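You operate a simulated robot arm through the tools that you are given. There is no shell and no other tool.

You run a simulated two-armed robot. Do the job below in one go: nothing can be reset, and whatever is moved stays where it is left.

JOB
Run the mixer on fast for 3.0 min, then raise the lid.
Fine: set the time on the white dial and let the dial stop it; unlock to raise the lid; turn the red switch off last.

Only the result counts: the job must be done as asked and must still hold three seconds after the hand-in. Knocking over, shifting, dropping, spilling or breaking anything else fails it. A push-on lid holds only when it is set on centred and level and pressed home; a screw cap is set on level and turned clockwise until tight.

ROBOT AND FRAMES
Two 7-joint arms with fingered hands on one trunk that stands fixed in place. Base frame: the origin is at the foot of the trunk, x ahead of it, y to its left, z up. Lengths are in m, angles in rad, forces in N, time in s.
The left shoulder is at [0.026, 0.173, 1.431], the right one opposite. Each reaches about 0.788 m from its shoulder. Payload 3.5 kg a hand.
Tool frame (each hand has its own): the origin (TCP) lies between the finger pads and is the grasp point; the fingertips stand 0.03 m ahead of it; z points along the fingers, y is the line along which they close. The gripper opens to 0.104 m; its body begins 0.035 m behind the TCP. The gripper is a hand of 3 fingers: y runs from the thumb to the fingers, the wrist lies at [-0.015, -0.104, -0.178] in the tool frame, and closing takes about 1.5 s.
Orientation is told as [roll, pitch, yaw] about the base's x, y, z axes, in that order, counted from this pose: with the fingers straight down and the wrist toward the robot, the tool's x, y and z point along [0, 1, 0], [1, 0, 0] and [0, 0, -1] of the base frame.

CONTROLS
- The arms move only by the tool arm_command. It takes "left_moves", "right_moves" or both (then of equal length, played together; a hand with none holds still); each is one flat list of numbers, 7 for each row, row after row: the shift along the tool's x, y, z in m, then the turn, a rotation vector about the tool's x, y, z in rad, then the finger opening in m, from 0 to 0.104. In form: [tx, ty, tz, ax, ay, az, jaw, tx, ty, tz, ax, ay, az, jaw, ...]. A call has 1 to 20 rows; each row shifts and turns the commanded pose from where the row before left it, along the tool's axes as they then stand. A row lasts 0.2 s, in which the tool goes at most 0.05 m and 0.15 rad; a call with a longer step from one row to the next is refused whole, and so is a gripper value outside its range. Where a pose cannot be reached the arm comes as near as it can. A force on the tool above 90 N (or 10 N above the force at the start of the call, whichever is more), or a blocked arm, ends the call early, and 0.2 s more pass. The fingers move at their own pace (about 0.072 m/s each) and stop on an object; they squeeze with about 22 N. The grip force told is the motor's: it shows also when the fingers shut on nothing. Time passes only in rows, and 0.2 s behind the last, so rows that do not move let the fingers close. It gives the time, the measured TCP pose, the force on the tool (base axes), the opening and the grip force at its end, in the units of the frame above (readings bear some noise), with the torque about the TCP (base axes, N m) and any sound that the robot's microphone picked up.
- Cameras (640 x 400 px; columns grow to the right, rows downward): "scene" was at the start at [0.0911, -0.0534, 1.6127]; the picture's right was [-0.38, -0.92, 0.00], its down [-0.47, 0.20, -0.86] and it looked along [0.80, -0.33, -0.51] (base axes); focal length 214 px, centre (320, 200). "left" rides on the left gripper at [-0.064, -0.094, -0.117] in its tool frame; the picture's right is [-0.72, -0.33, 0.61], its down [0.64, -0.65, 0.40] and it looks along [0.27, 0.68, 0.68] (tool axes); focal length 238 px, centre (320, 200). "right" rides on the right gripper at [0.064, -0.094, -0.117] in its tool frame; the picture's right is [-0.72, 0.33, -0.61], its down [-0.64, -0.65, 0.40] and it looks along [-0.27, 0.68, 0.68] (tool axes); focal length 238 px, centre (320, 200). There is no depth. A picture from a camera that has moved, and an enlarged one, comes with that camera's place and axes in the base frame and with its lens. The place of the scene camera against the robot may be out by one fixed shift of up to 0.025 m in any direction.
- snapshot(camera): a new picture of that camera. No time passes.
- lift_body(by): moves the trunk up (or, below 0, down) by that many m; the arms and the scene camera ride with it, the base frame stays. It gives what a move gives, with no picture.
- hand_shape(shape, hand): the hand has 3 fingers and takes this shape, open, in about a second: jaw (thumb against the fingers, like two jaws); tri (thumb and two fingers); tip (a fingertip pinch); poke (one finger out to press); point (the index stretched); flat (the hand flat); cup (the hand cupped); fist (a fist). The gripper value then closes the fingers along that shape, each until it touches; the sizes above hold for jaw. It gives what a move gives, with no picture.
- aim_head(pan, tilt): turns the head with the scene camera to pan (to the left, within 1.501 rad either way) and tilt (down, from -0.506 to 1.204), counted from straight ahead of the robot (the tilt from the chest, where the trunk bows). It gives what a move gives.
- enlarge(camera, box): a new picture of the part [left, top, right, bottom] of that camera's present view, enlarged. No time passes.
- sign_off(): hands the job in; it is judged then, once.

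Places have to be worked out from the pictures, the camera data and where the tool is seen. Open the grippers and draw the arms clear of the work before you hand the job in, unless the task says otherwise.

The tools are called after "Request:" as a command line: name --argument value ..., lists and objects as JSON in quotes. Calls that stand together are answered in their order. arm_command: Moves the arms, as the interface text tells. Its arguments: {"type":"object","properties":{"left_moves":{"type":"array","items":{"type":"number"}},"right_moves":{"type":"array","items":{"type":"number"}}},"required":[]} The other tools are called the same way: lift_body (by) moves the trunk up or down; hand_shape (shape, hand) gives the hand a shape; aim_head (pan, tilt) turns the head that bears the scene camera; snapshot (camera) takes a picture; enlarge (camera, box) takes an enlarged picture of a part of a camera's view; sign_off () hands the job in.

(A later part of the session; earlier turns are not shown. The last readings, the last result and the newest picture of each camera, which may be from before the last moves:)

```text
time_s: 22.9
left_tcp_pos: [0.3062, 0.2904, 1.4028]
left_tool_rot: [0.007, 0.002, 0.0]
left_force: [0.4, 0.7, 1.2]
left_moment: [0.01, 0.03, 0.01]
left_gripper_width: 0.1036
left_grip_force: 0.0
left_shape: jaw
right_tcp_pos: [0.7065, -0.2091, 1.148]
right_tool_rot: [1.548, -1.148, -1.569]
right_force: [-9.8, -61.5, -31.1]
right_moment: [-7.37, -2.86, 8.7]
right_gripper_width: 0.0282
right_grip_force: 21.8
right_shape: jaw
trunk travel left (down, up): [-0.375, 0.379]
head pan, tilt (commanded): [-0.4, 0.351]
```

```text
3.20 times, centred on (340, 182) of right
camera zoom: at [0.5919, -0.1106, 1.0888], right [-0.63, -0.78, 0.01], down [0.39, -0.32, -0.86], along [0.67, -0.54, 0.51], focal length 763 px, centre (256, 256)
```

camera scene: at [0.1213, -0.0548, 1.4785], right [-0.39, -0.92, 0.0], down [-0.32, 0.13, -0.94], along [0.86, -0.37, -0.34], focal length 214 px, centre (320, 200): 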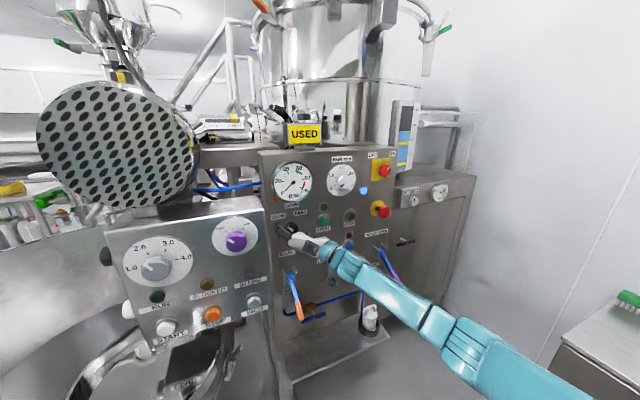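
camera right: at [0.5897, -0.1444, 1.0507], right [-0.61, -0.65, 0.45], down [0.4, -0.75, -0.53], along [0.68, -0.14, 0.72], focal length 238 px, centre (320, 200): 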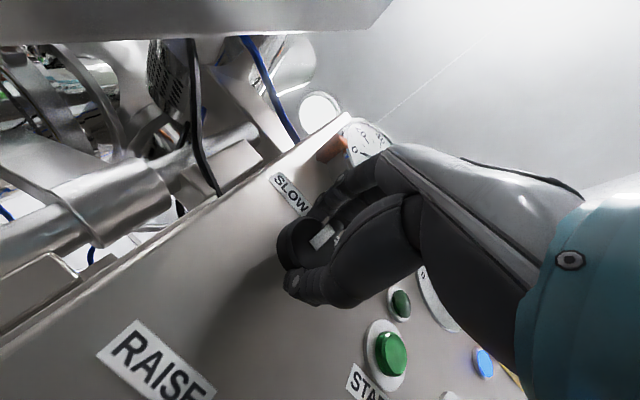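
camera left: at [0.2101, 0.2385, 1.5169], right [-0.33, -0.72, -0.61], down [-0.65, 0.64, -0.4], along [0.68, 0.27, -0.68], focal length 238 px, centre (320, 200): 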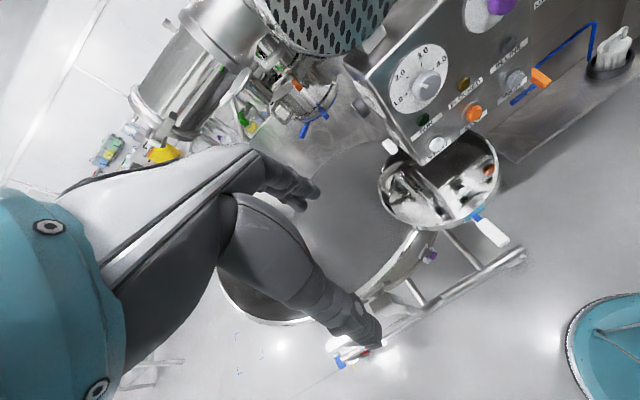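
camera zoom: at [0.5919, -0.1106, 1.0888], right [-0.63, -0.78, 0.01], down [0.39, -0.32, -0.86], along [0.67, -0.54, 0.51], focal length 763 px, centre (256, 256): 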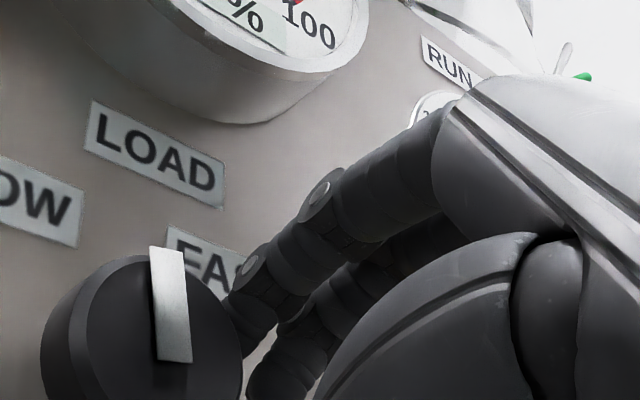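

The hand met something on its left side during the last part (61 N pushing it to the right) and slipped off the knob, which now stands about halfway. I back straight out with the fingers closed so nothing else is touched.

Request:
arm_command --right_moves '[0, 0, -0.03, 0, 0, 0, 0.0, 0, 0, -0.03, 0, 0, 0, 0.0, 0, 0, -0.04, 0, 0, 0, 0.0]'

Request:
snapshot --camera "scene"

Request:
enlarge --camera "scene" --box '[240, 180, 400, 280]'

Request:
snapshot --camera "right"

```text
time_s: 23.3
left_tcp_pos: [0.3039, 0.3006, 1.4027]
left_tool_rot: [0.001, -0.002, 0.001]
left_force: [-0.3, 0.1, -0.6]
left_moment: [-0.02, -0.05, -0.04]
left_gripper_width: 0.1038
left_grip_force: 0.0
left_shape: jaw
right_tcp_pos: [0.6855, -0.2134, 1.1631]
right_tool_rot: [1.609, -1.159, -1.644]
right_force: [10.0, -31.8, -7.2]
right_moment: [-3.21, -1.53, 2.79]
right_gripper_width: 0.0247
right_grip_force: 22.1
right_shape: jaw
trunk travel left (down, up): [-0.375, 0.379]
head pan, tilt (commanded): [-0.4, 0.351]
stopped in row 1 (right hand): the force on the tool passed its limit at 108 N (the readings are from after the stop); the commanded pose is now the measured one
```

```text
taken
camera scene: at [0.1194, -0.0561, 1.479], right [-0.39, -0.92, 0.0], down [-0.32, 0.13, -0.94], along [0.87, -0.37, -0.34], focal length 214 px, centre (320, 200)
```

scene: 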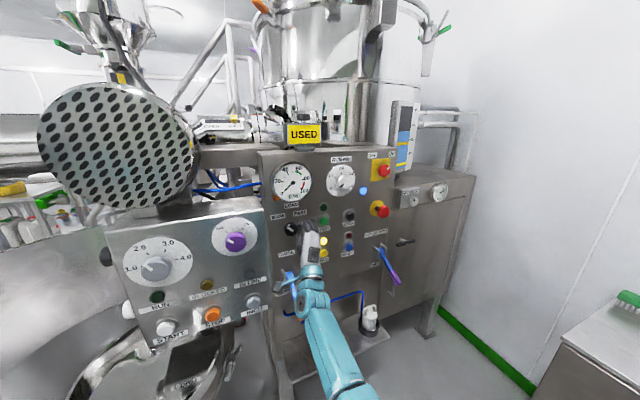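

```text
4.00 times, centred on (320, 230) of scene
camera zoom: at [0.1194, -0.0561, 1.479], right [-0.39, -0.92, 0.0], down [-0.32, 0.13, -0.94], along [0.87, -0.37, -0.34], focal length 858 px, centre (320, 80)
```

zoom: 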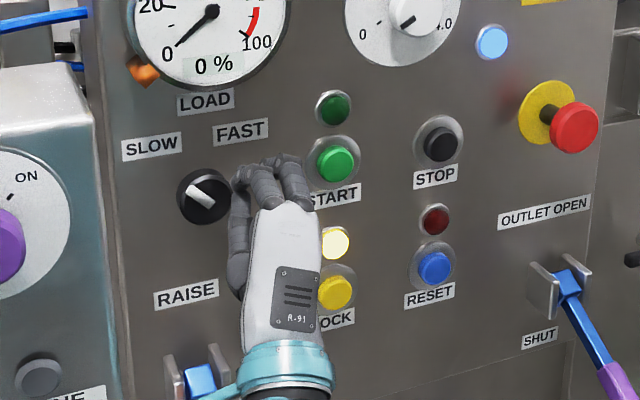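

```text
taken
camera right: at [0.5737, -0.1108, 1.0995], right [-0.64, -0.77, 0.0], down [0.4, -0.34, -0.85], along [0.65, -0.55, 0.53], focal length 238 px, centre (320, 200)
```

right: 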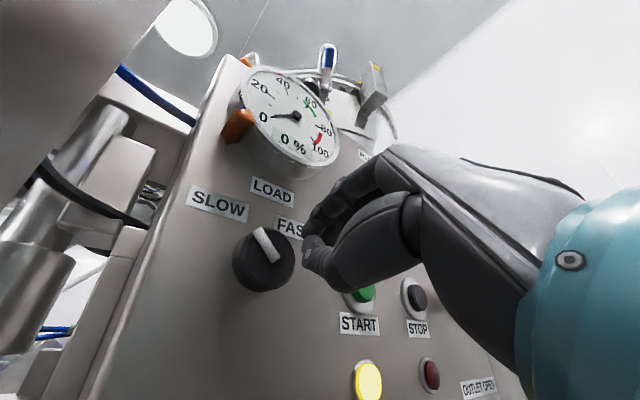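

The knob sprang back to SLOW (it must be carried past the middle), and the forearm seems to be leaning on the RAISE lever's right side. I look closely there before I move.

Request:
enlarge --camera "scene" --box '[250, 240, 370, 315]'

Request:
snapshot --camera "left"

```text
5.33 times, centred on (310, 278) of scene
camera zoom: at [0.1194, -0.0561, 1.479], right [-0.39, -0.92, 0.0], down [-0.32, 0.13, -0.94], along [0.87, -0.37, -0.34], focal length 1144 px, centre (373, -213)
```

zoom: 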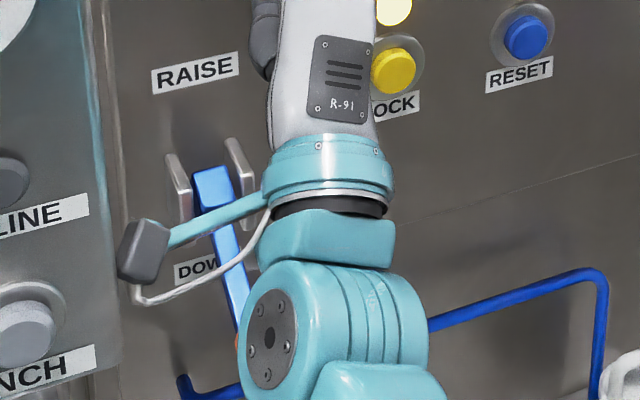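

```text
taken
camera left: at [0.2087, 0.236, 1.5181], right [-0.32, -0.72, -0.61], down [-0.65, 0.64, -0.41], along [0.68, 0.27, -0.68], focal length 238 px, centre (320, 200)
```

left: 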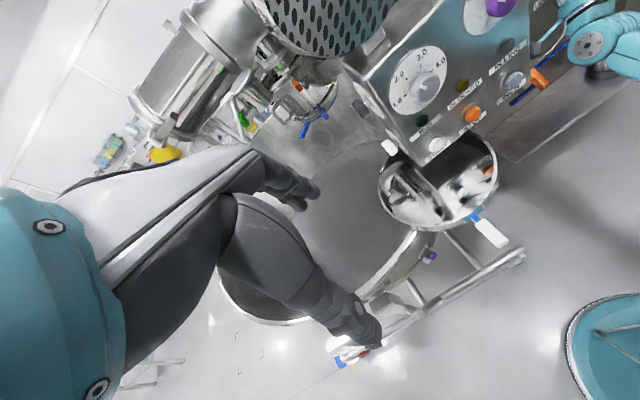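

Now it is clear: the hand's camera boom stuck out to the left and pressed on the side of the neighbouring machine's box. I turn the hand back anticlockwise (which swings the boom away from the box) while drawing back.

Request:
arm_command --right_moves '[0, 0, 0, 0, 0, -0.12, 0.0, 0, 0, 0, 0, 0, -0.12, 0.0, -0.01, 0, -0.01, 0, 0, -0.12, 0.0, -0.01, 0, -0.02, 0, 0, -0.12, 0.0, 0, 0, -0.02, 0, 0, -0.12, 0.0, 0, 0, -0.03, 0, 0, -0.12, 0.0]'

Request:
snapshot --camera "scene"

Request:
enlarge --camera "scene" --box '[240, 180, 400, 280]'

```text
time_s: 24.7
left_tcp_pos: [0.305, 0.3008, 1.4024]
left_tool_rot: [0.001, -0.002, -0.001]
left_force: [-0.1, -0.3, -0.3]
left_moment: [0.03, 0.01, 0.03]
left_gripper_width: 0.1041
left_grip_force: 0.0
left_shape: jaw
right_tcp_pos: [0.6049, -0.2231, 1.1593]
right_tool_rot: [-1.623, -1.267, 1.6]
right_force: [-0.9, 0.2, 0.0]
right_moment: [0.01, 0.0, 0.01]
right_gripper_width: 0.0249
right_grip_force: 22.1
right_shape: jaw
trunk travel left (down, up): [-0.375, 0.379]
head pan, tilt (commanded): [-0.4, 0.351]
```

```text
taken
camera scene: at [0.1202, -0.0558, 1.4787], right [-0.39, -0.92, 0.0], down [-0.32, 0.13, -0.94], along [0.87, -0.37, -0.34], focal length 214 px, centre (320, 200)
```

scene: 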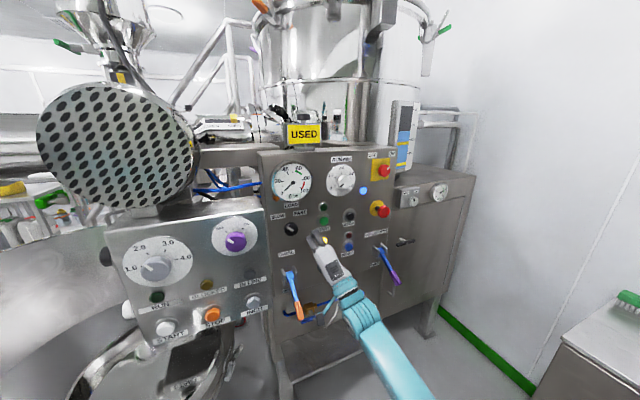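

```text
4.00 times, centred on (320, 230) of scene
camera zoom: at [0.1202, -0.0558, 1.4787], right [-0.39, -0.92, 0.0], down [-0.32, 0.13, -0.94], along [0.87, -0.37, -0.34], focal length 858 px, centre (320, 80)
```

zoom: 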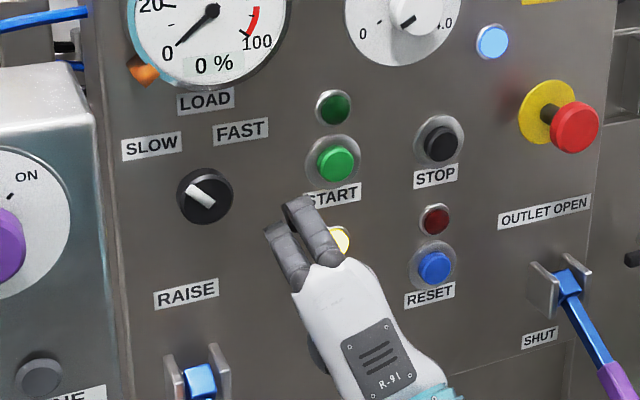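

All clear and nothing else has changed. I turn the hand to about az -2 rad (wrist to the upper right) while opening the fingers, so the whole twist can be done with the boom on the free side.

Request:
arm_command --right_moves '[0, 0, 0, 0, 0, -0.1417, 0.03, 0, 0, 0, 0, 0, -0.1417, 0.06, 0, 0, 0, 0, 0, -0.1417, 0.09, 0, 0, 0, 0, 0, -0.1417, 0.09, 0, 0, 0, 0, 0, -0.1417, 0.09, 0, 0, 0, 0, 0, -0.1417, 0.09, 0, 0, 0, 0, 0, -0.1417, 0.09, 0, 0, 0, 0, 0, -0.1417, 0.09, 0, 0, 0, 0, 0, -0.1417, 0.09, 0, 0, 0, 0, 0, -0.1417, 0.09, 0, 0, 0, 0, 0, -0.1417, 0.09, 0, 0, 0, 0, 0, -0.1417, 0.09]'

Request:
snapshot --camera "scene"

Request:
snapshot --camera "right"

```text
time_s: 27.3
left_tcp_pos: [0.3055, 0.3018, 1.402]
left_tool_rot: [0.0, 0.0, 0.0]
left_force: [-0.4, 0.5, -0.3]
left_moment: [-0.02, -0.02, -0.03]
left_gripper_width: 0.1038
left_grip_force: 0.0
left_shape: jaw
right_tcp_pos: [0.6068, -0.2213, 1.1595]
right_tool_rot: [-1.586, 0.433, 1.539]
right_force: [-0.2, 0.5, -0.3]
right_moment: [0.0, 0.02, 0.0]
right_gripper_width: 0.0897
right_grip_force: 0.0
right_shape: jaw
trunk travel left (down, up): [-0.375, 0.379]
head pan, tilt (commanded): [-0.4, 0.351]
```

```text
taken
camera scene: at [0.1208, -0.0546, 1.4786], right [-0.39, -0.92, 0.0], down [-0.32, 0.13, -0.94], along [0.86, -0.37, -0.34], focal length 214 px, centre (320, 200)
```

scene: 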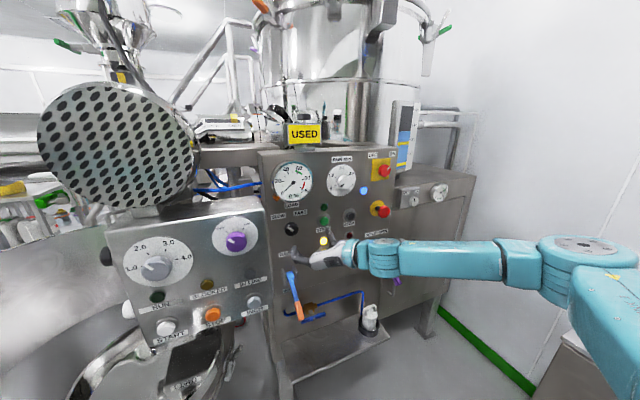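

```text
taken
camera right: at [0.4874, -0.331, 1.1382], right [-0.61, 0.61, 0.51], down [0.38, -0.33, 0.86], along [0.7, 0.72, -0.03], focal length 238 px, centre (320, 200)
```

right: 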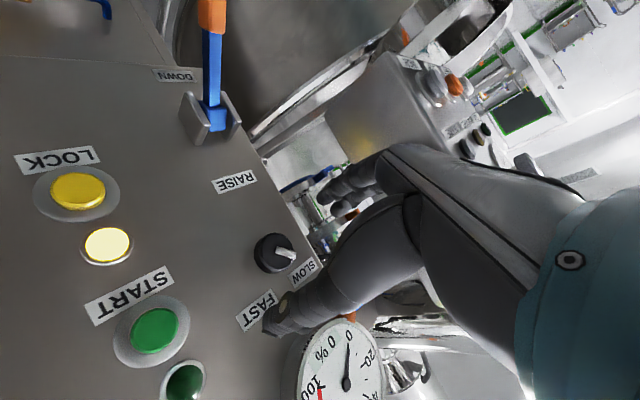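

The wrist is now at the right and the boom well away from the box. I line the tool axis up with the knob axis, move in to x 0.706 and close on the knob again.

Request:
arm_command --right_moves '[-0.0094, 0.0301, 0, -0.029, 0.002, 0, 0.09, 0, 0, 0.04, 0, 0, 0, 0.09, 0, 0, 0.035, 0, 0, 0, 0.09, 0, 0, 0.0245, 0, 0, 0, 0.09, 0, 0, 0, 0, 0, 0, 0.05, 0, 0, 0, 0, 0, 0, 0.02, 0, 0, 0, 0, 0, 0, 0.0, 0, 0, 0, 0, 0, 0, 0.0, 0, 0, 0, 0, 0, 0, 0.0]'

Request:
enlarge --camera "scene" --box '[240, 180, 400, 280]'

Request:
snapshot --camera "right"

```text
time_s: 29.3
left_tcp_pos: [0.3048, 0.3005, 1.4015]
left_tool_rot: [-0.001, 0.001, 0.0]
left_force: [0.6, 0.2, -0.2]
left_moment: [-0.02, -0.03, 0.02]
left_gripper_width: 0.1036
left_grip_force: 0.1
left_shape: jaw
right_tcp_pos: [0.7071, -0.1906, 1.1549]
right_tool_rot: [-1.572, 0.431, 1.572]
right_force: [1.7, 0.2, 0.3]
right_moment: [0.02, -0.02, 0.04]
right_gripper_width: 0.0365
right_grip_force: 22.7
right_shape: jaw
trunk travel left (down, up): [-0.375, 0.379]
head pan, tilt (commanded): [-0.4, 0.351]
```

```text
4.00 times, centred on (320, 230) of scene
camera zoom: at [0.1211, -0.0549, 1.4786], right [-0.39, -0.92, 0.0], down [-0.32, 0.13, -0.94], along [0.86, -0.37, -0.34], focal length 858 px, centre (320, 80)
```

zoom: 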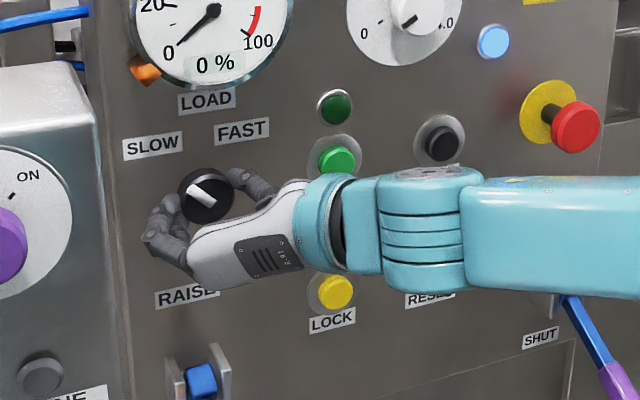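

```text
taken
camera right: at [0.5904, -0.3026, 1.136], right [-0.62, 0.6, 0.52], down [0.4, -0.32, 0.86], along [0.68, 0.73, -0.04], focal length 238 px, centre (320, 200)
```

right: 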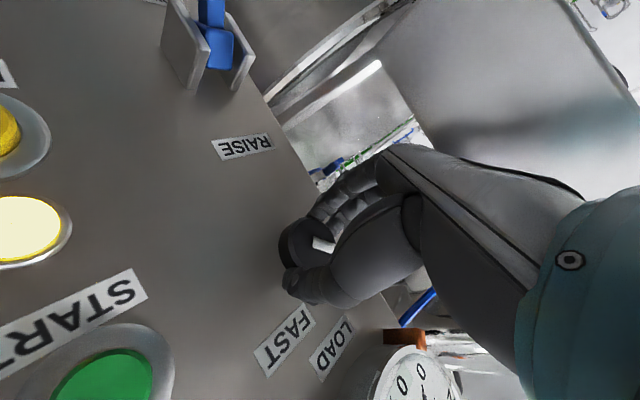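

Gripped again with almost no side load. I twist clockwise by 1.4 rad.

Request:
arm_command --right_moves '[0, 0, 0, 0, 0, 0.12, 0.0, 0, 0, 0, 0, 0, 0.12, 0.0, 0, 0, 0, 0, 0, 0.12, 0.0, 0, 0, 0, 0, 0, 0.12, 0.0, 0, 0, 0, 0, 0, 0.12, 0.0, 0, 0, 0, 0, 0, 0.12, 0.0, 0, 0, 0, 0, 0, 0.12, 0.0, 0, 0, 0, 0, 0, 0.12, 0.0, 0, 0, 0, 0, 0, 0.12, 0.0, 0, 0, 0, 0, 0, 0.12, 0.0, 0, 0, 0, 0, 0, 0.12, 0.0, 0, 0, 0, 0, 0, 0.08, 0.0]'

Request:
enlarge --camera "scene" --box '[240, 180, 400, 280]'

Request:
snapshot --camera "right"

```text
time_s: 31.9
left_tcp_pos: [0.3058, 0.301, 1.4011]
left_tool_rot: [-0.001, 0.001, 0.0]
left_force: [-0.1, -0.3, 0.4]
left_moment: [-0.04, 0.0, 0.0]
left_gripper_width: 0.1037
left_grip_force: 0.0
left_shape: jaw
right_tcp_pos: [0.7061, -0.1905, 1.1546]
right_tool_rot: [-1.574, -0.969, 1.574]
right_force: [0.7, 0.8, -2.7]
right_moment: [-0.02, 0.02, 0.02]
right_gripper_width: 0.0366
right_grip_force: 22.2
right_shape: jaw
trunk travel left (down, up): [-0.375, 0.379]
head pan, tilt (commanded): [-0.4, 0.351]
```

```text
4.00 times, centred on (320, 230) of scene
camera zoom: at [0.1211, -0.0549, 1.4785], right [-0.39, -0.92, 0.0], down [-0.32, 0.13, -0.94], along [0.86, -0.37, -0.34], focal length 858 px, centre (320, 80)
```

zoom: 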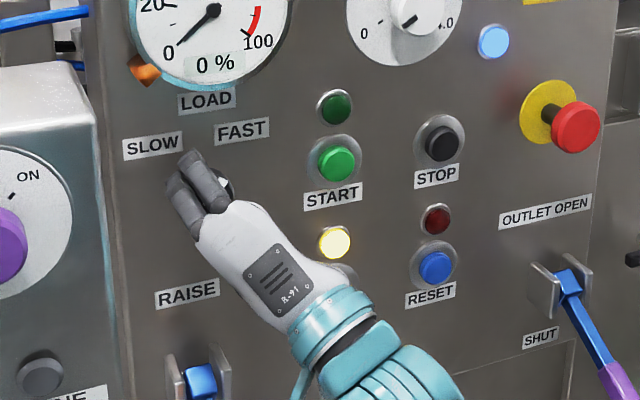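

```text
taken
camera right: at [0.5904, -0.1906, 1.0402], right [-0.61, -0.41, 0.68], down [0.41, -0.9, -0.18], along [0.68, 0.17, 0.72], focal length 238 px, centre (320, 200)
```

right: 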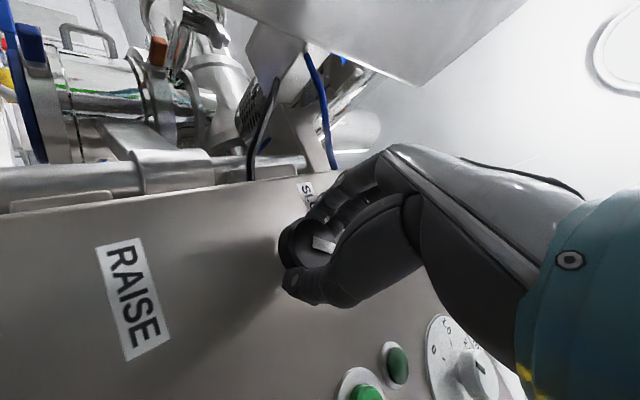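

The pointer has followed all the way. I add another 0.2 rad to be well inside FAST, then open the fingers and look.

Request:
arm_command --right_moves '[0, 0, 0, 0, 0, 0.1, 0.0, 0, 0, 0, 0, 0, 0.08, 0.0, 0, 0, 0, 0, 0, 0, 0.06, 0, 0, 0, 0, 0, 0, 0.09, 0, 0, 0, 0, 0, 0, 0.09]'

Request:
enlarge --camera "scene" --box '[240, 180, 400, 280]'

Request:
snapshot --camera "right"

```text
time_s: 33.1
left_tcp_pos: [0.3052, 0.3006, 1.4005]
left_tool_rot: [0.0, -0.001, 0.001]
left_force: [-0.2, -0.3, -0.8]
left_moment: [0.0, 0.02, -0.02]
left_gripper_width: 0.1036
left_grip_force: 0.0
left_shape: jaw
right_tcp_pos: [0.7072, -0.1916, 1.1548]
right_tool_rot: [-1.575, -1.147, 1.578]
right_force: [1.0, -0.4, -0.1]
right_moment: [0.0, 0.01, 0.01]
right_gripper_width: 0.0898
right_grip_force: 0.1
right_shape: jaw
trunk travel left (down, up): [-0.375, 0.379]
head pan, tilt (commanded): [-0.4, 0.351]
```

```text
4.00 times, centred on (320, 230) of scene
camera zoom: at [0.1209, -0.055, 1.4786], right [-0.39, -0.92, 0.0], down [-0.32, 0.13, -0.94], along [0.86, -0.37, -0.34], focal length 858 px, centre (320, 80)
```

zoom: 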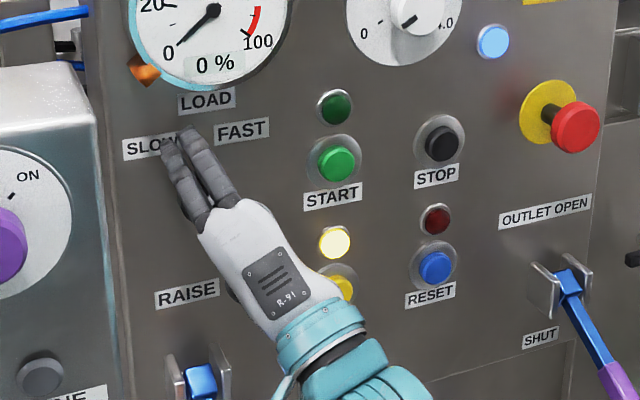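

```text
taken
camera right: at [0.5905, -0.1703, 1.0424], right [-0.61, -0.52, 0.59], down [0.41, -0.85, -0.33], along [0.68, 0.04, 0.74], focal length 238 px, centre (320, 200)
```

right: 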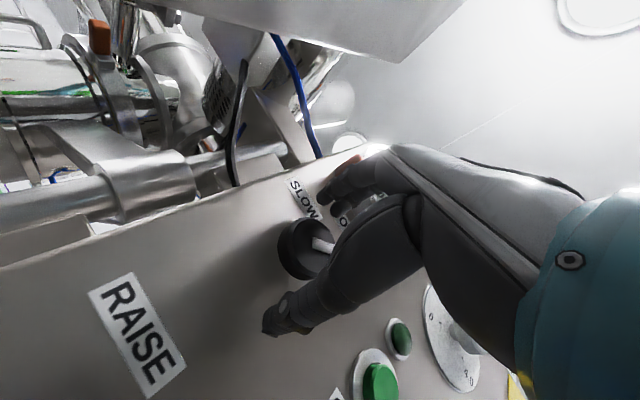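

Fingers are open; I withdraw straight back 0.1 m to see the pointer.

Request:
arm_command --right_moves '[0, 0, -0.03, 0, 0, 0, 0.09, 0, 0, -0.04, 0, 0, 0, 0.09, -0.02, -0.02, -0.035, 0, 0, 0, 0.09]'

Request:
snapshot --camera "scene"

Request:
enlarge --camera "scene" --box '[240, 180, 400, 280]'

Request:
snapshot --camera "right"

```text
time_s: 33.9
left_tcp_pos: [0.3045, 0.3002, 1.4025]
left_tool_rot: [-0.001, 0.002, 0.0]
left_force: [0.2, -0.8, 0.6]
left_moment: [0.0, 0.0, 0.02]
left_gripper_width: 0.1037
left_grip_force: 0.0
left_shape: jaw
right_tcp_pos: [0.6006, -0.219, 1.1457]
right_tool_rot: [-1.577, -1.15, 1.576]
right_force: [0.3, -0.8, 0.6]
right_moment: [0.0, 0.0, 0.02]
right_gripper_width: 0.0895
right_grip_force: 0.0
right_shape: jaw
trunk travel left (down, up): [-0.375, 0.379]
head pan, tilt (commanded): [-0.4, 0.351]
```

```text
taken
camera scene: at [0.1202, -0.0559, 1.4786], right [-0.39, -0.92, 0.0], down [-0.32, 0.13, -0.94], along [0.87, -0.37, -0.34], focal length 214 px, centre (320, 200)
```

scene: 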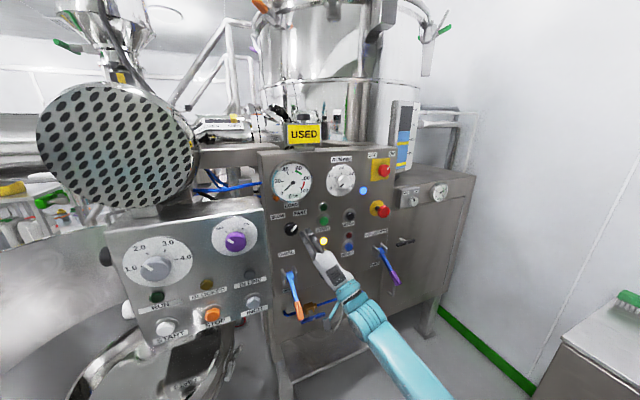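

```text
4.00 times, centred on (320, 230) of scene
camera zoom: at [0.1202, -0.0559, 1.4786], right [-0.39, -0.92, 0.0], down [-0.32, 0.13, -0.94], along [0.87, -0.37, -0.34], focal length 858 px, centre (320, 80)
```

zoom: 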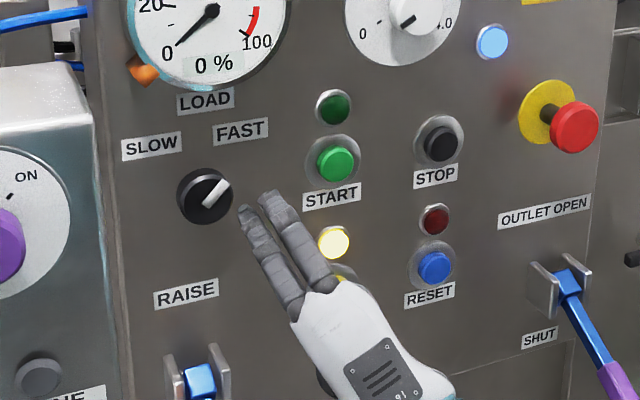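

```text
taken
camera right: at [0.4844, -0.199, 1.0324], right [-0.61, -0.52, 0.59], down [0.41, -0.85, -0.33], along [0.68, 0.04, 0.74], focal length 238 px, centre (320, 200)
```

right: 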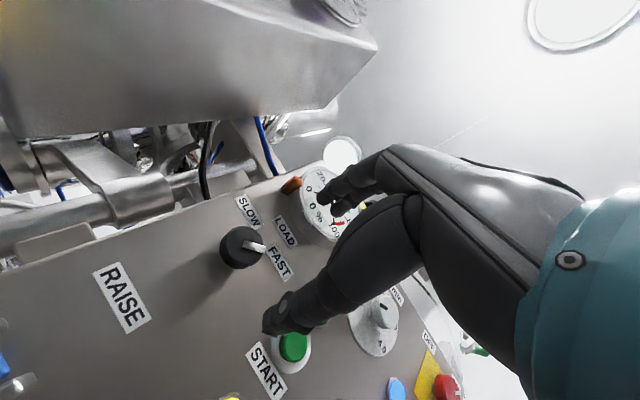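

The selector now points at FAST. Next the white timer dial (axis about y -0.376, z 1.295): I move the hand in front of it at x 0.60 and turn it back to az -2 for a long clockwise twist.

Request:
arm_command --right_moves '[-0.04085, 0.01445, 0, 0, 0, 0, 0.09, -0.04085, 0.01445, 0, 0, 0, 0, 0.09, -0.04085, 0.01445, 0, 0, 0, 0, 0.09, -0.04085, 0.01445, 0, 0, 0, 0, 0.09, -0.04085, 0.01445, 0, 0, 0, 0, 0.09, 0, 0, 0, 0, 0, -0.1436, 0.09, 0, 0, 0, 0, 0, -0.1436, 0.09, 0, 0, 0, 0, 0, -0.1436, 0.09, 0, 0, 0, 0, 0, -0.1436, 0.09, 0, 0, 0, 0, 0, -0.1436, 0.09, 0, 0, 0, 0, 0, -0.1436, 0.09, 0, 0, 0, 0, 0, -0.1436, 0.09, 0, 0, 0, 0, 0, -0.1436, 0.09, 0, 0, 0, 0, 0, -0.1436, 0.09, 0, 0, 0, 0, 0, -0.1436, 0.09, 0, 0, 0, 0, 0, -0.1436, 0.09]'

Request:
snapshot --camera "scene"

Request:
snapshot --camera "right"

Request:
enlarge --camera "scene" --box '[300, 140, 420, 215]'

```text
time_s: 37.3
left_tcp_pos: [0.306, 0.3014, 1.4013]
left_tool_rot: [-0.001, -0.001, -0.002]
left_force: [0.2, 0.5, -1.1]
left_moment: [0.02, 0.0, 0.02]
left_gripper_width: 0.1039
left_grip_force: 0.0
left_shape: jaw
right_tcp_pos: [0.6024, -0.3738, 1.2941]
right_tool_rot: [-1.571, 0.435, 1.571]
right_force: [1.0, -0.4, 0.9]
right_moment: [0.0, 0.01, 0.0]
right_gripper_width: 0.0897
right_grip_force: 0.0
right_shape: jaw
trunk travel left (down, up): [-0.375, 0.379]
head pan, tilt (commanded): [-0.4, 0.351]
```

```text
taken
camera scene: at [0.1209, -0.0548, 1.4786], right [-0.39, -0.92, 0.0], down [-0.32, 0.13, -0.94], along [0.86, -0.37, -0.34], focal length 214 px, centre (320, 200)
```

scene: 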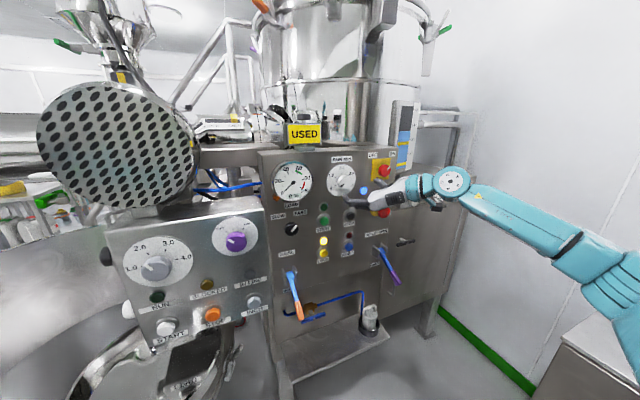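

```text
taken
camera right: at [0.4854, -0.4857, 1.2751], right [-0.61, 0.6, 0.51], down [0.4, -0.32, 0.86], along [0.68, 0.73, -0.04], focal length 238 px, centre (320, 200)
```

right: 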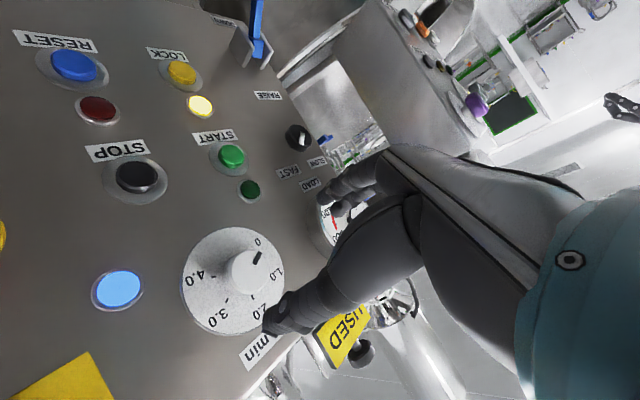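

```text
5.33 times, centred on (360, 178) of scene
camera zoom: at [0.1209, -0.0548, 1.4786], right [-0.39, -0.92, 0.0], down [-0.32, 0.13, -0.94], along [0.86, -0.37, -0.34], focal length 1144 px, centre (107, 320)
```

zoom: 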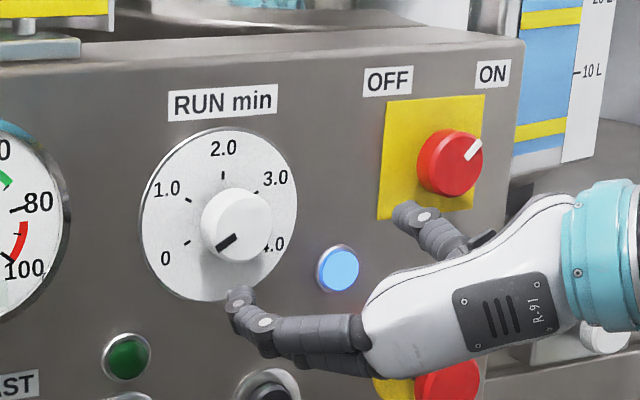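

I enlarge the hand camera's view of the dial to fix the knob's axis and depth.

Request:
enlarge --camera "right" --box '[160, 210, 320, 310]'

Request:
enlarge --camera "scene" --box '[320, 155, 368, 185]'

```text
4.00 times, centred on (240, 260) of right
camera zoom: at [0.4854, -0.4857, 1.2751], right [-0.61, 0.6, 0.51], down [0.4, -0.32, 0.86], along [0.68, 0.73, -0.04], focal length 953 px, centre (640, -40)
```

zoom: 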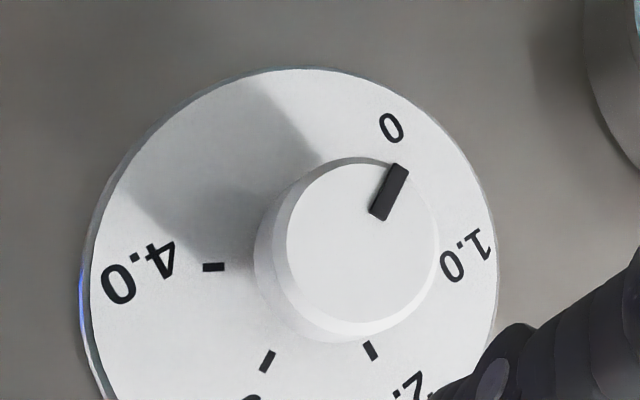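

```text
13.33 times, centred on (344, 170) of scene
camera zoom: at [0.1209, -0.0548, 1.4786], right [-0.39, -0.92, 0.0], down [-0.32, 0.13, -0.94], along [0.86, -0.37, -0.34], focal length 2860 px, centre (0, 600)
```

zoom: 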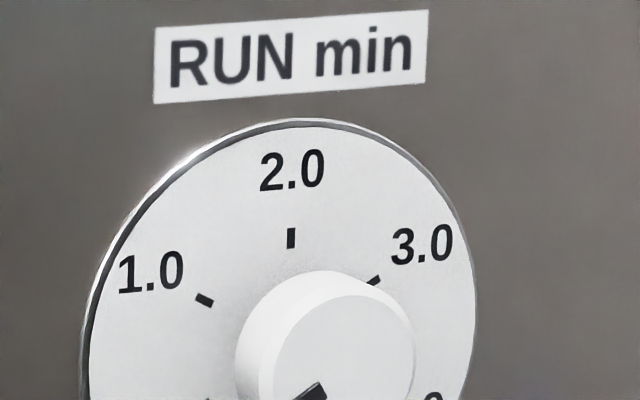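

The knob's face centre is at about [0.7165, -0.378, 1.2915], some 43 mm across. I move in to x 0.706 on that axis and grip it.

Request:
arm_command --right_moves '[0.0037, -0.0029, 0.04, 0, 0, 0, 0.09, 0, 0, 0.04, 0, 0, 0, 0.09, 0, 0, 0.0236, 0, 0, 0, 0.09, 0, 0, 0, 0, 0, 0, 0.06, 0, 0, 0, 0, 0, 0, 0.03, 0, 0, 0, 0, 0, 0, 0.0, 0, 0, 0, 0, 0, 0, 0.0, 0, 0, 0, 0, 0, 0, 0.0]'

Request:
enlarge --camera "scene" --box '[300, 140, 420, 215]'

Request:
snapshot --camera "right"

```text
time_s: 39.1
left_tcp_pos: [0.3056, 0.3008, 1.4023]
left_tool_rot: [0.0, 0.002, -0.001]
left_force: [0.3, -0.6, 0.7]
left_moment: [-0.03, -0.02, 0.03]
left_gripper_width: 0.1037
left_grip_force: 0.1
left_shape: jaw
right_tcp_pos: [0.7056, -0.3771, 1.2923]
right_tool_rot: [-1.573, 0.431, 1.574]
right_force: [1.6, 1.6, -0.2]
right_moment: [-0.01, 0.02, 0.07]
right_gripper_width: 0.0371
right_grip_force: 21.6
right_shape: jaw
trunk travel left (down, up): [-0.375, 0.379]
head pan, tilt (commanded): [-0.4, 0.351]
```

```text
5.33 times, centred on (360, 178) of scene
camera zoom: at [0.1212, -0.0547, 1.4785], right [-0.39, -0.92, 0.0], down [-0.32, 0.13, -0.94], along [0.86, -0.37, -0.34], focal length 1144 px, centre (107, 320)
```

zoom: 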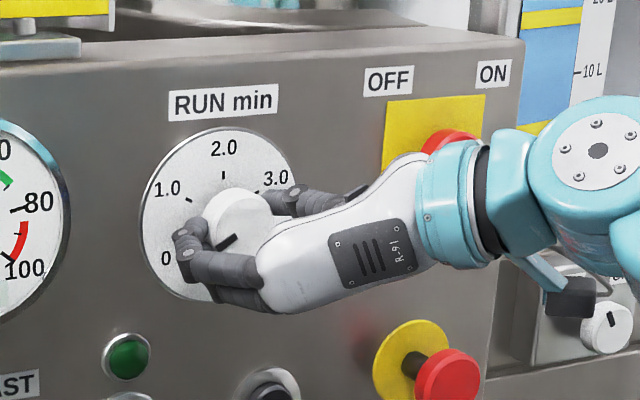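

```text
taken
camera right: at [0.5894, -0.4892, 1.2726], right [-0.62, 0.6, 0.52], down [0.4, -0.32, 0.86], along [0.68, 0.73, -0.04], focal length 238 px, centre (320, 200)
```

right: 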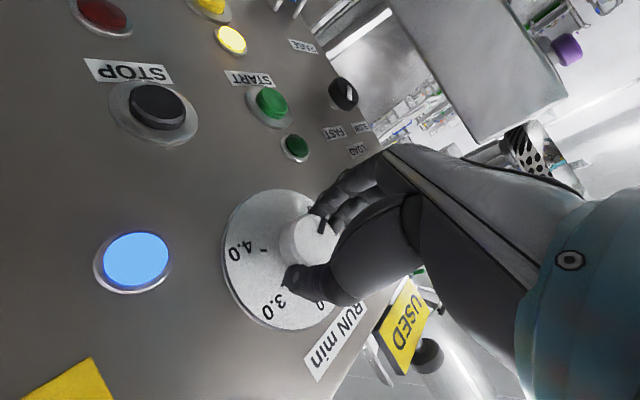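

Gripped centrally (37 mm, tiny forces). I wind the dial clockwise by 1.8 rad as the first part.

Request:
arm_command --right_moves '[0, 0, 0, 0, 0, 0.12, 0.0, 0, 0, 0, 0, 0, 0.12, 0.0, 0, 0, 0, 0, 0, 0.12, 0.0, 0, 0, 0, 0, 0, 0.12, 0.0, 0, 0, 0, 0, 0, 0.12, 0.0, 0, 0, 0, 0, 0, 0.12, 0.0, 0, 0, 0, 0, 0, 0.12, 0.0, 0, 0, 0, 0, 0, 0.12, 0.0, 0, 0, 0, 0, 0, 0.12, 0.0, 0, 0, 0, 0, 0, 0.12, 0.0, 0, 0, 0, 0, 0, 0.12, 0.0, 0, 0, 0, 0, 0, 0.12, 0.0, 0, 0, 0, 0, 0, 0.12, 0.0, 0, 0, 0, 0, 0, 0.12, 0.0, 0, 0, 0, 0, 0, 0.12, 0.0]'

Request:
enlarge --camera "scene" --box '[300, 140, 420, 215]'

Request:
snapshot --camera "right"

```text
time_s: 42.3
left_tcp_pos: [0.306, 0.3013, 1.4008]
left_tool_rot: [0.001, 0.002, 0.0]
left_force: [-0.2, -0.7, 0.5]
left_moment: [0.01, -0.02, -0.02]
left_gripper_width: 0.1038
left_grip_force: 0.0
left_shape: jaw
right_tcp_pos: [0.7071, -0.3788, 1.2916]
right_tool_rot: [-1.57, -1.372, 1.571]
right_force: [-5.2, 5.3, -13.8]
right_moment: [-0.04, 0.42, 0.08]
right_gripper_width: 0.0367
right_grip_force: 22.3
right_shape: jaw
trunk travel left (down, up): [-0.375, 0.379]
head pan, tilt (commanded): [-0.4, 0.351]
```

```text
5.33 times, centred on (360, 178) of scene
camera zoom: at [0.1216, -0.0548, 1.4784], right [-0.39, -0.92, 0.0], down [-0.32, 0.13, -0.94], along [0.86, -0.37, -0.34], focal length 1144 px, centre (107, 320)
```

zoom: 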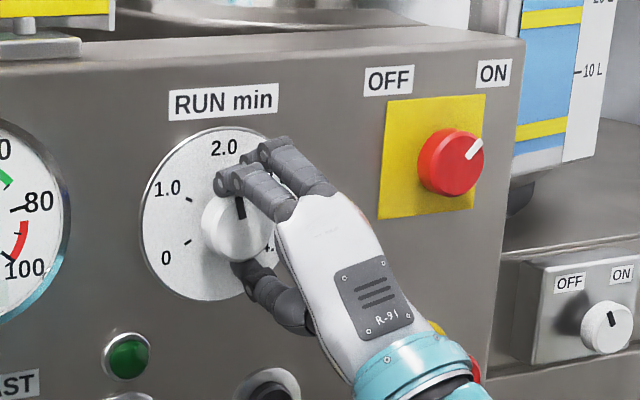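

```text
taken
camera right: at [0.5895, -0.3332, 1.1859], right [-0.61, -0.64, 0.46], down [0.41, -0.76, -0.51], along [0.68, -0.13, 0.72], focal length 238 px, centre (320, 200)
```

right: 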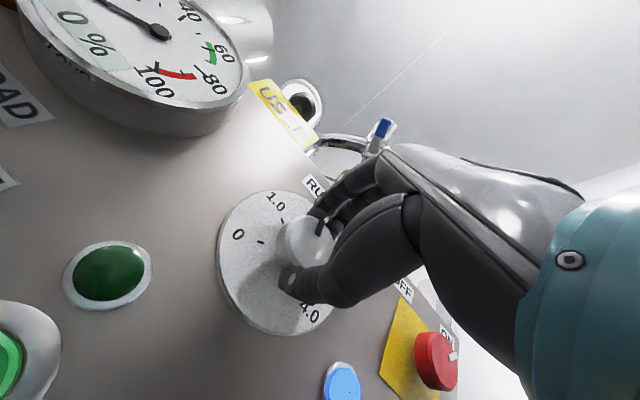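

The dial follows the hand; the pointer now stands between 1.0 and 2.0 with only small forces. There is free room here on the left, so I keep winding 0.96 rad further with the same grip.

Request:
arm_command --right_moves '[0, 0, 0, 0, 0, 0.12, 0.0, 0, 0, 0, 0, 0, 0.12, 0.0, 0, 0, 0, 0, 0, 0.12, 0.0, 0, 0, 0, 0, 0, 0.12, 0.0, 0, 0, 0, 0, 0, 0.12, 0.0, 0, 0, 0, 0, 0, 0.12, 0.0, 0, 0, 0, 0, 0, 0.12, 0.0, 0, 0, 0, 0, 0, 0.12, 0.0]'

Request:
enlarge --camera "scene" --box '[300, 140, 420, 215]'

Request:
snapshot --camera "right"

Request:
snapshot --camera "scene"

```text
time_s: 44.1
left_tcp_pos: [0.3054, 0.3017, 1.401]
left_tool_rot: [-0.002, 0.0, 0.001]
left_force: [0.0, 0.5, 0.9]
left_moment: [-0.03, -0.01, -0.01]
left_gripper_width: 0.1037
left_grip_force: 0.1
left_shape: jaw
right_tcp_pos: [0.706, -0.3769, 1.2905]
right_tool_rot: [1.571, -0.81, -1.569]
right_force: [-3.6, 8.9, -9.7]
right_moment: [-0.02, 0.29, 0.34]
right_gripper_width: 0.0364
right_grip_force: 21.9
right_shape: jaw
trunk travel left (down, up): [-0.375, 0.379]
head pan, tilt (commanded): [-0.4, 0.351]
```

```text
5.33 times, centred on (360, 178) of scene
camera zoom: at [0.1216, -0.0537, 1.4785], right [-0.39, -0.92, 0.0], down [-0.32, 0.13, -0.94], along [0.86, -0.37, -0.34], focal length 1144 px, centre (107, 320)
```

zoom: 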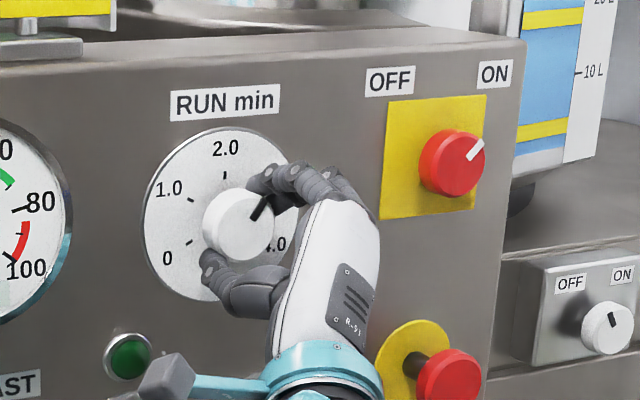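

```text
taken
camera right: at [0.5895, -0.2651, 1.267], right [-0.61, -0.75, -0.26], down [0.4, -0.01, -0.91], along [0.68, -0.66, 0.31], focal length 238 px, centre (320, 200)
```

right: 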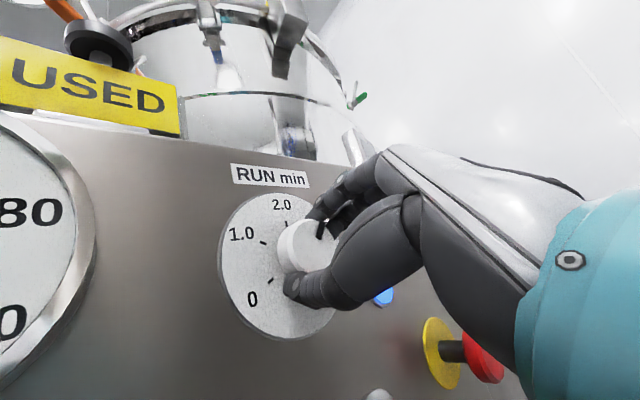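

```text
taken
camera scene: at [0.1216, -0.0537, 1.4785], right [-0.39, -0.92, 0.0], down [-0.32, 0.13, -0.94], along [0.86, -0.37, -0.34], focal length 214 px, centre (320, 200)
```

scene: 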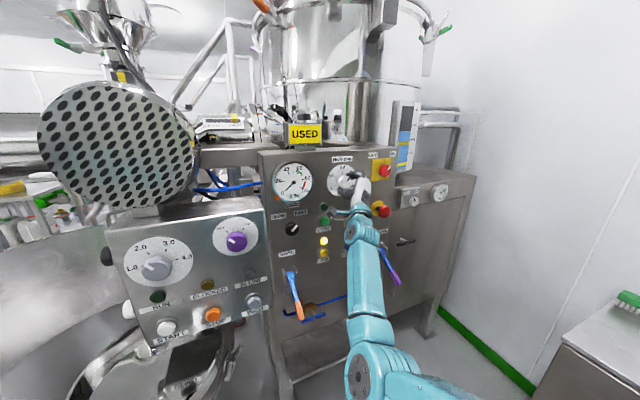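

Tracking is good (az now +0.76, 2.76 rad wound in all). About 0.77 rad remains to 3.0; I wind 0.72 more and then read the dial.

Request:
arm_command --right_moves '[0, 0, 0, 0, 0, 0.12, 0.0, 0, 0, 0, 0, 0, 0.12, 0.0, 0, 0, 0, 0, 0, 0.12, 0.0, 0, 0, 0, 0, 0, 0.12, 0.0, 0, 0, 0, 0, 0, 0.12, 0.0, 0, 0, 0, 0, 0, 0.12, 0.0, 0, 0, 0, 0, 0, 0, 0.0]'

Request:
enlarge --camera "scene" --box '[320, 155, 368, 185]'

Request:
enlarge --camera "right" --box '[200, 170, 400, 295]'

Request:
snapshot --camera "scene"

```text
time_s: 45.7
left_tcp_pos: [0.3056, 0.3016, 1.4015]
left_tool_rot: [-0.001, 0.003, 0.0]
left_force: [0.6, 0.3, -0.9]
left_moment: [0.0, -0.01, -0.02]
left_gripper_width: 0.1038
left_grip_force: 0.0
left_shape: jaw
right_tcp_pos: [0.7058, -0.3762, 1.2914]
right_tool_rot: [1.568, -0.141, -1.557]
right_force: [-0.3, 5.5, -4.8]
right_moment: [-0.04, 0.11, 0.1]
right_gripper_width: 0.0364
right_grip_force: 21.8
right_shape: jaw
right hand out of reach, approached as far as the arm can: row 4
trunk travel left (down, up): [-0.375, 0.379]
head pan, tilt (commanded): [-0.4, 0.351]
```

```text
13.33 times, centred on (344, 170) of scene
camera zoom: at [0.1215, -0.0542, 1.4785], right [-0.39, -0.92, 0.0], down [-0.32, 0.13, -0.94], along [0.86, -0.37, -0.34], focal length 2860 px, centre (0, 600)
```

zoom: 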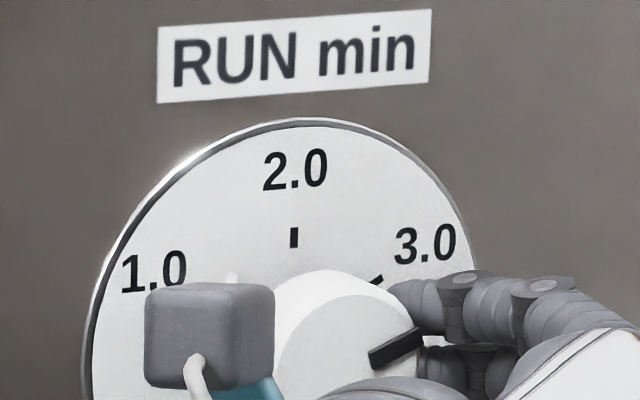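

```text
3.20 times, centred on (300, 232) of right
camera zoom: at [0.5884, -0.2757, 1.3416], right [-0.61, -0.43, -0.66], down [0.4, 0.56, -0.73], along [0.69, -0.71, -0.17], focal length 763 px, centre (384, 96)
```

zoom: 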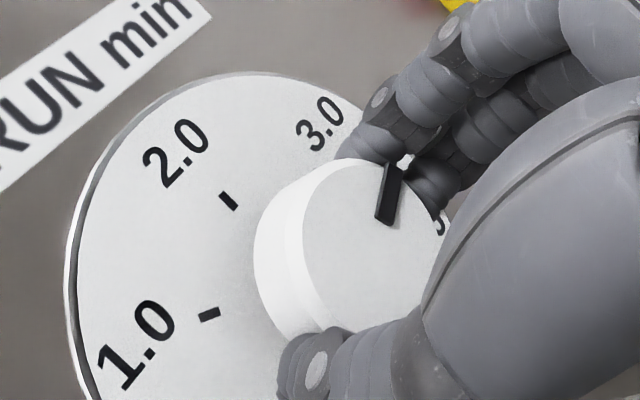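

```text
taken
camera scene: at [0.1215, -0.0542, 1.4785], right [-0.39, -0.92, 0.0], down [-0.32, 0.13, -0.94], along [0.86, -0.37, -0.34], focal length 214 px, centre (320, 200)
```

scene: 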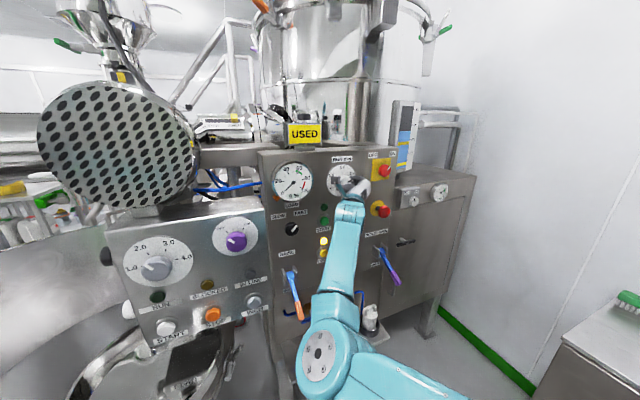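

From the tick marks (seen from two sides) the scale is 60° per minute with 0 at -120° and 3.0 at +60°, not 67.5°; so I have overshot to about 3.27. I turn the dial back by about 0.3 rad to bring the pointer to +60°.

Request:
arm_command --right_moves '[0, 0, 0, 0, 0, -0.1, 0.0, 0, 0, 0, 0, 0, -0.1, 0.0, 0, 0, 0, 0, 0, -0.1, 0.0, 0, 0, 0, 0, 0, 0, 0.0]'

Request:
enlarge --camera "scene" --box '[320, 155, 368, 185]'

Request:
enlarge --camera "right" --box '[200, 170, 400, 295]'

```text
time_s: 46.7
left_tcp_pos: [0.3065, 0.3024, 1.4007]
left_tool_rot: [0.0, 0.002, 0.0]
left_force: [0.8, 0.7, -0.4]
left_moment: [0.01, 0.01, 0.04]
left_gripper_width: 0.1038
left_grip_force: 0.0
left_shape: jaw
right_tcp_pos: [0.7063, -0.3778, 1.2911]
right_tool_rot: [1.567, -0.444, -1.555]
right_force: [-0.9, 6.6, -6.5]
right_moment: [-0.01, 0.18, 0.18]
right_gripper_width: 0.0364
right_grip_force: 22.1
right_shape: jaw
trunk travel left (down, up): [-0.375, 0.379]
head pan, tilt (commanded): [-0.4, 0.351]
```

```text
13.33 times, centred on (344, 170) of scene
camera zoom: at [0.1215, -0.0541, 1.4785], right [-0.39, -0.92, 0.0], down [-0.32, 0.13, -0.94], along [0.86, -0.37, -0.34], focal length 2860 px, centre (0, 600)
```

zoom: 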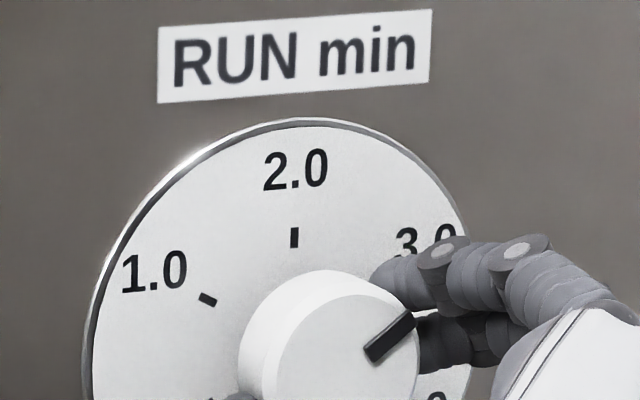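

```text
3.20 times, centred on (300, 232) of right
camera zoom: at [0.588, -0.2655, 1.3087], right [-0.61, -0.61, -0.51], down [0.4, 0.32, -0.86], along [0.69, -0.72, 0.05], focal length 763 px, centre (384, 96)
```

zoom: 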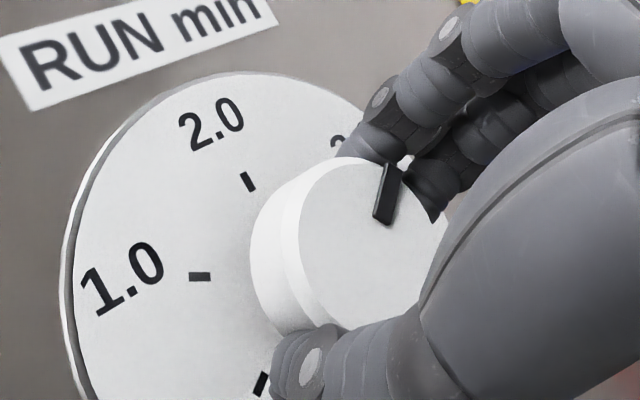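

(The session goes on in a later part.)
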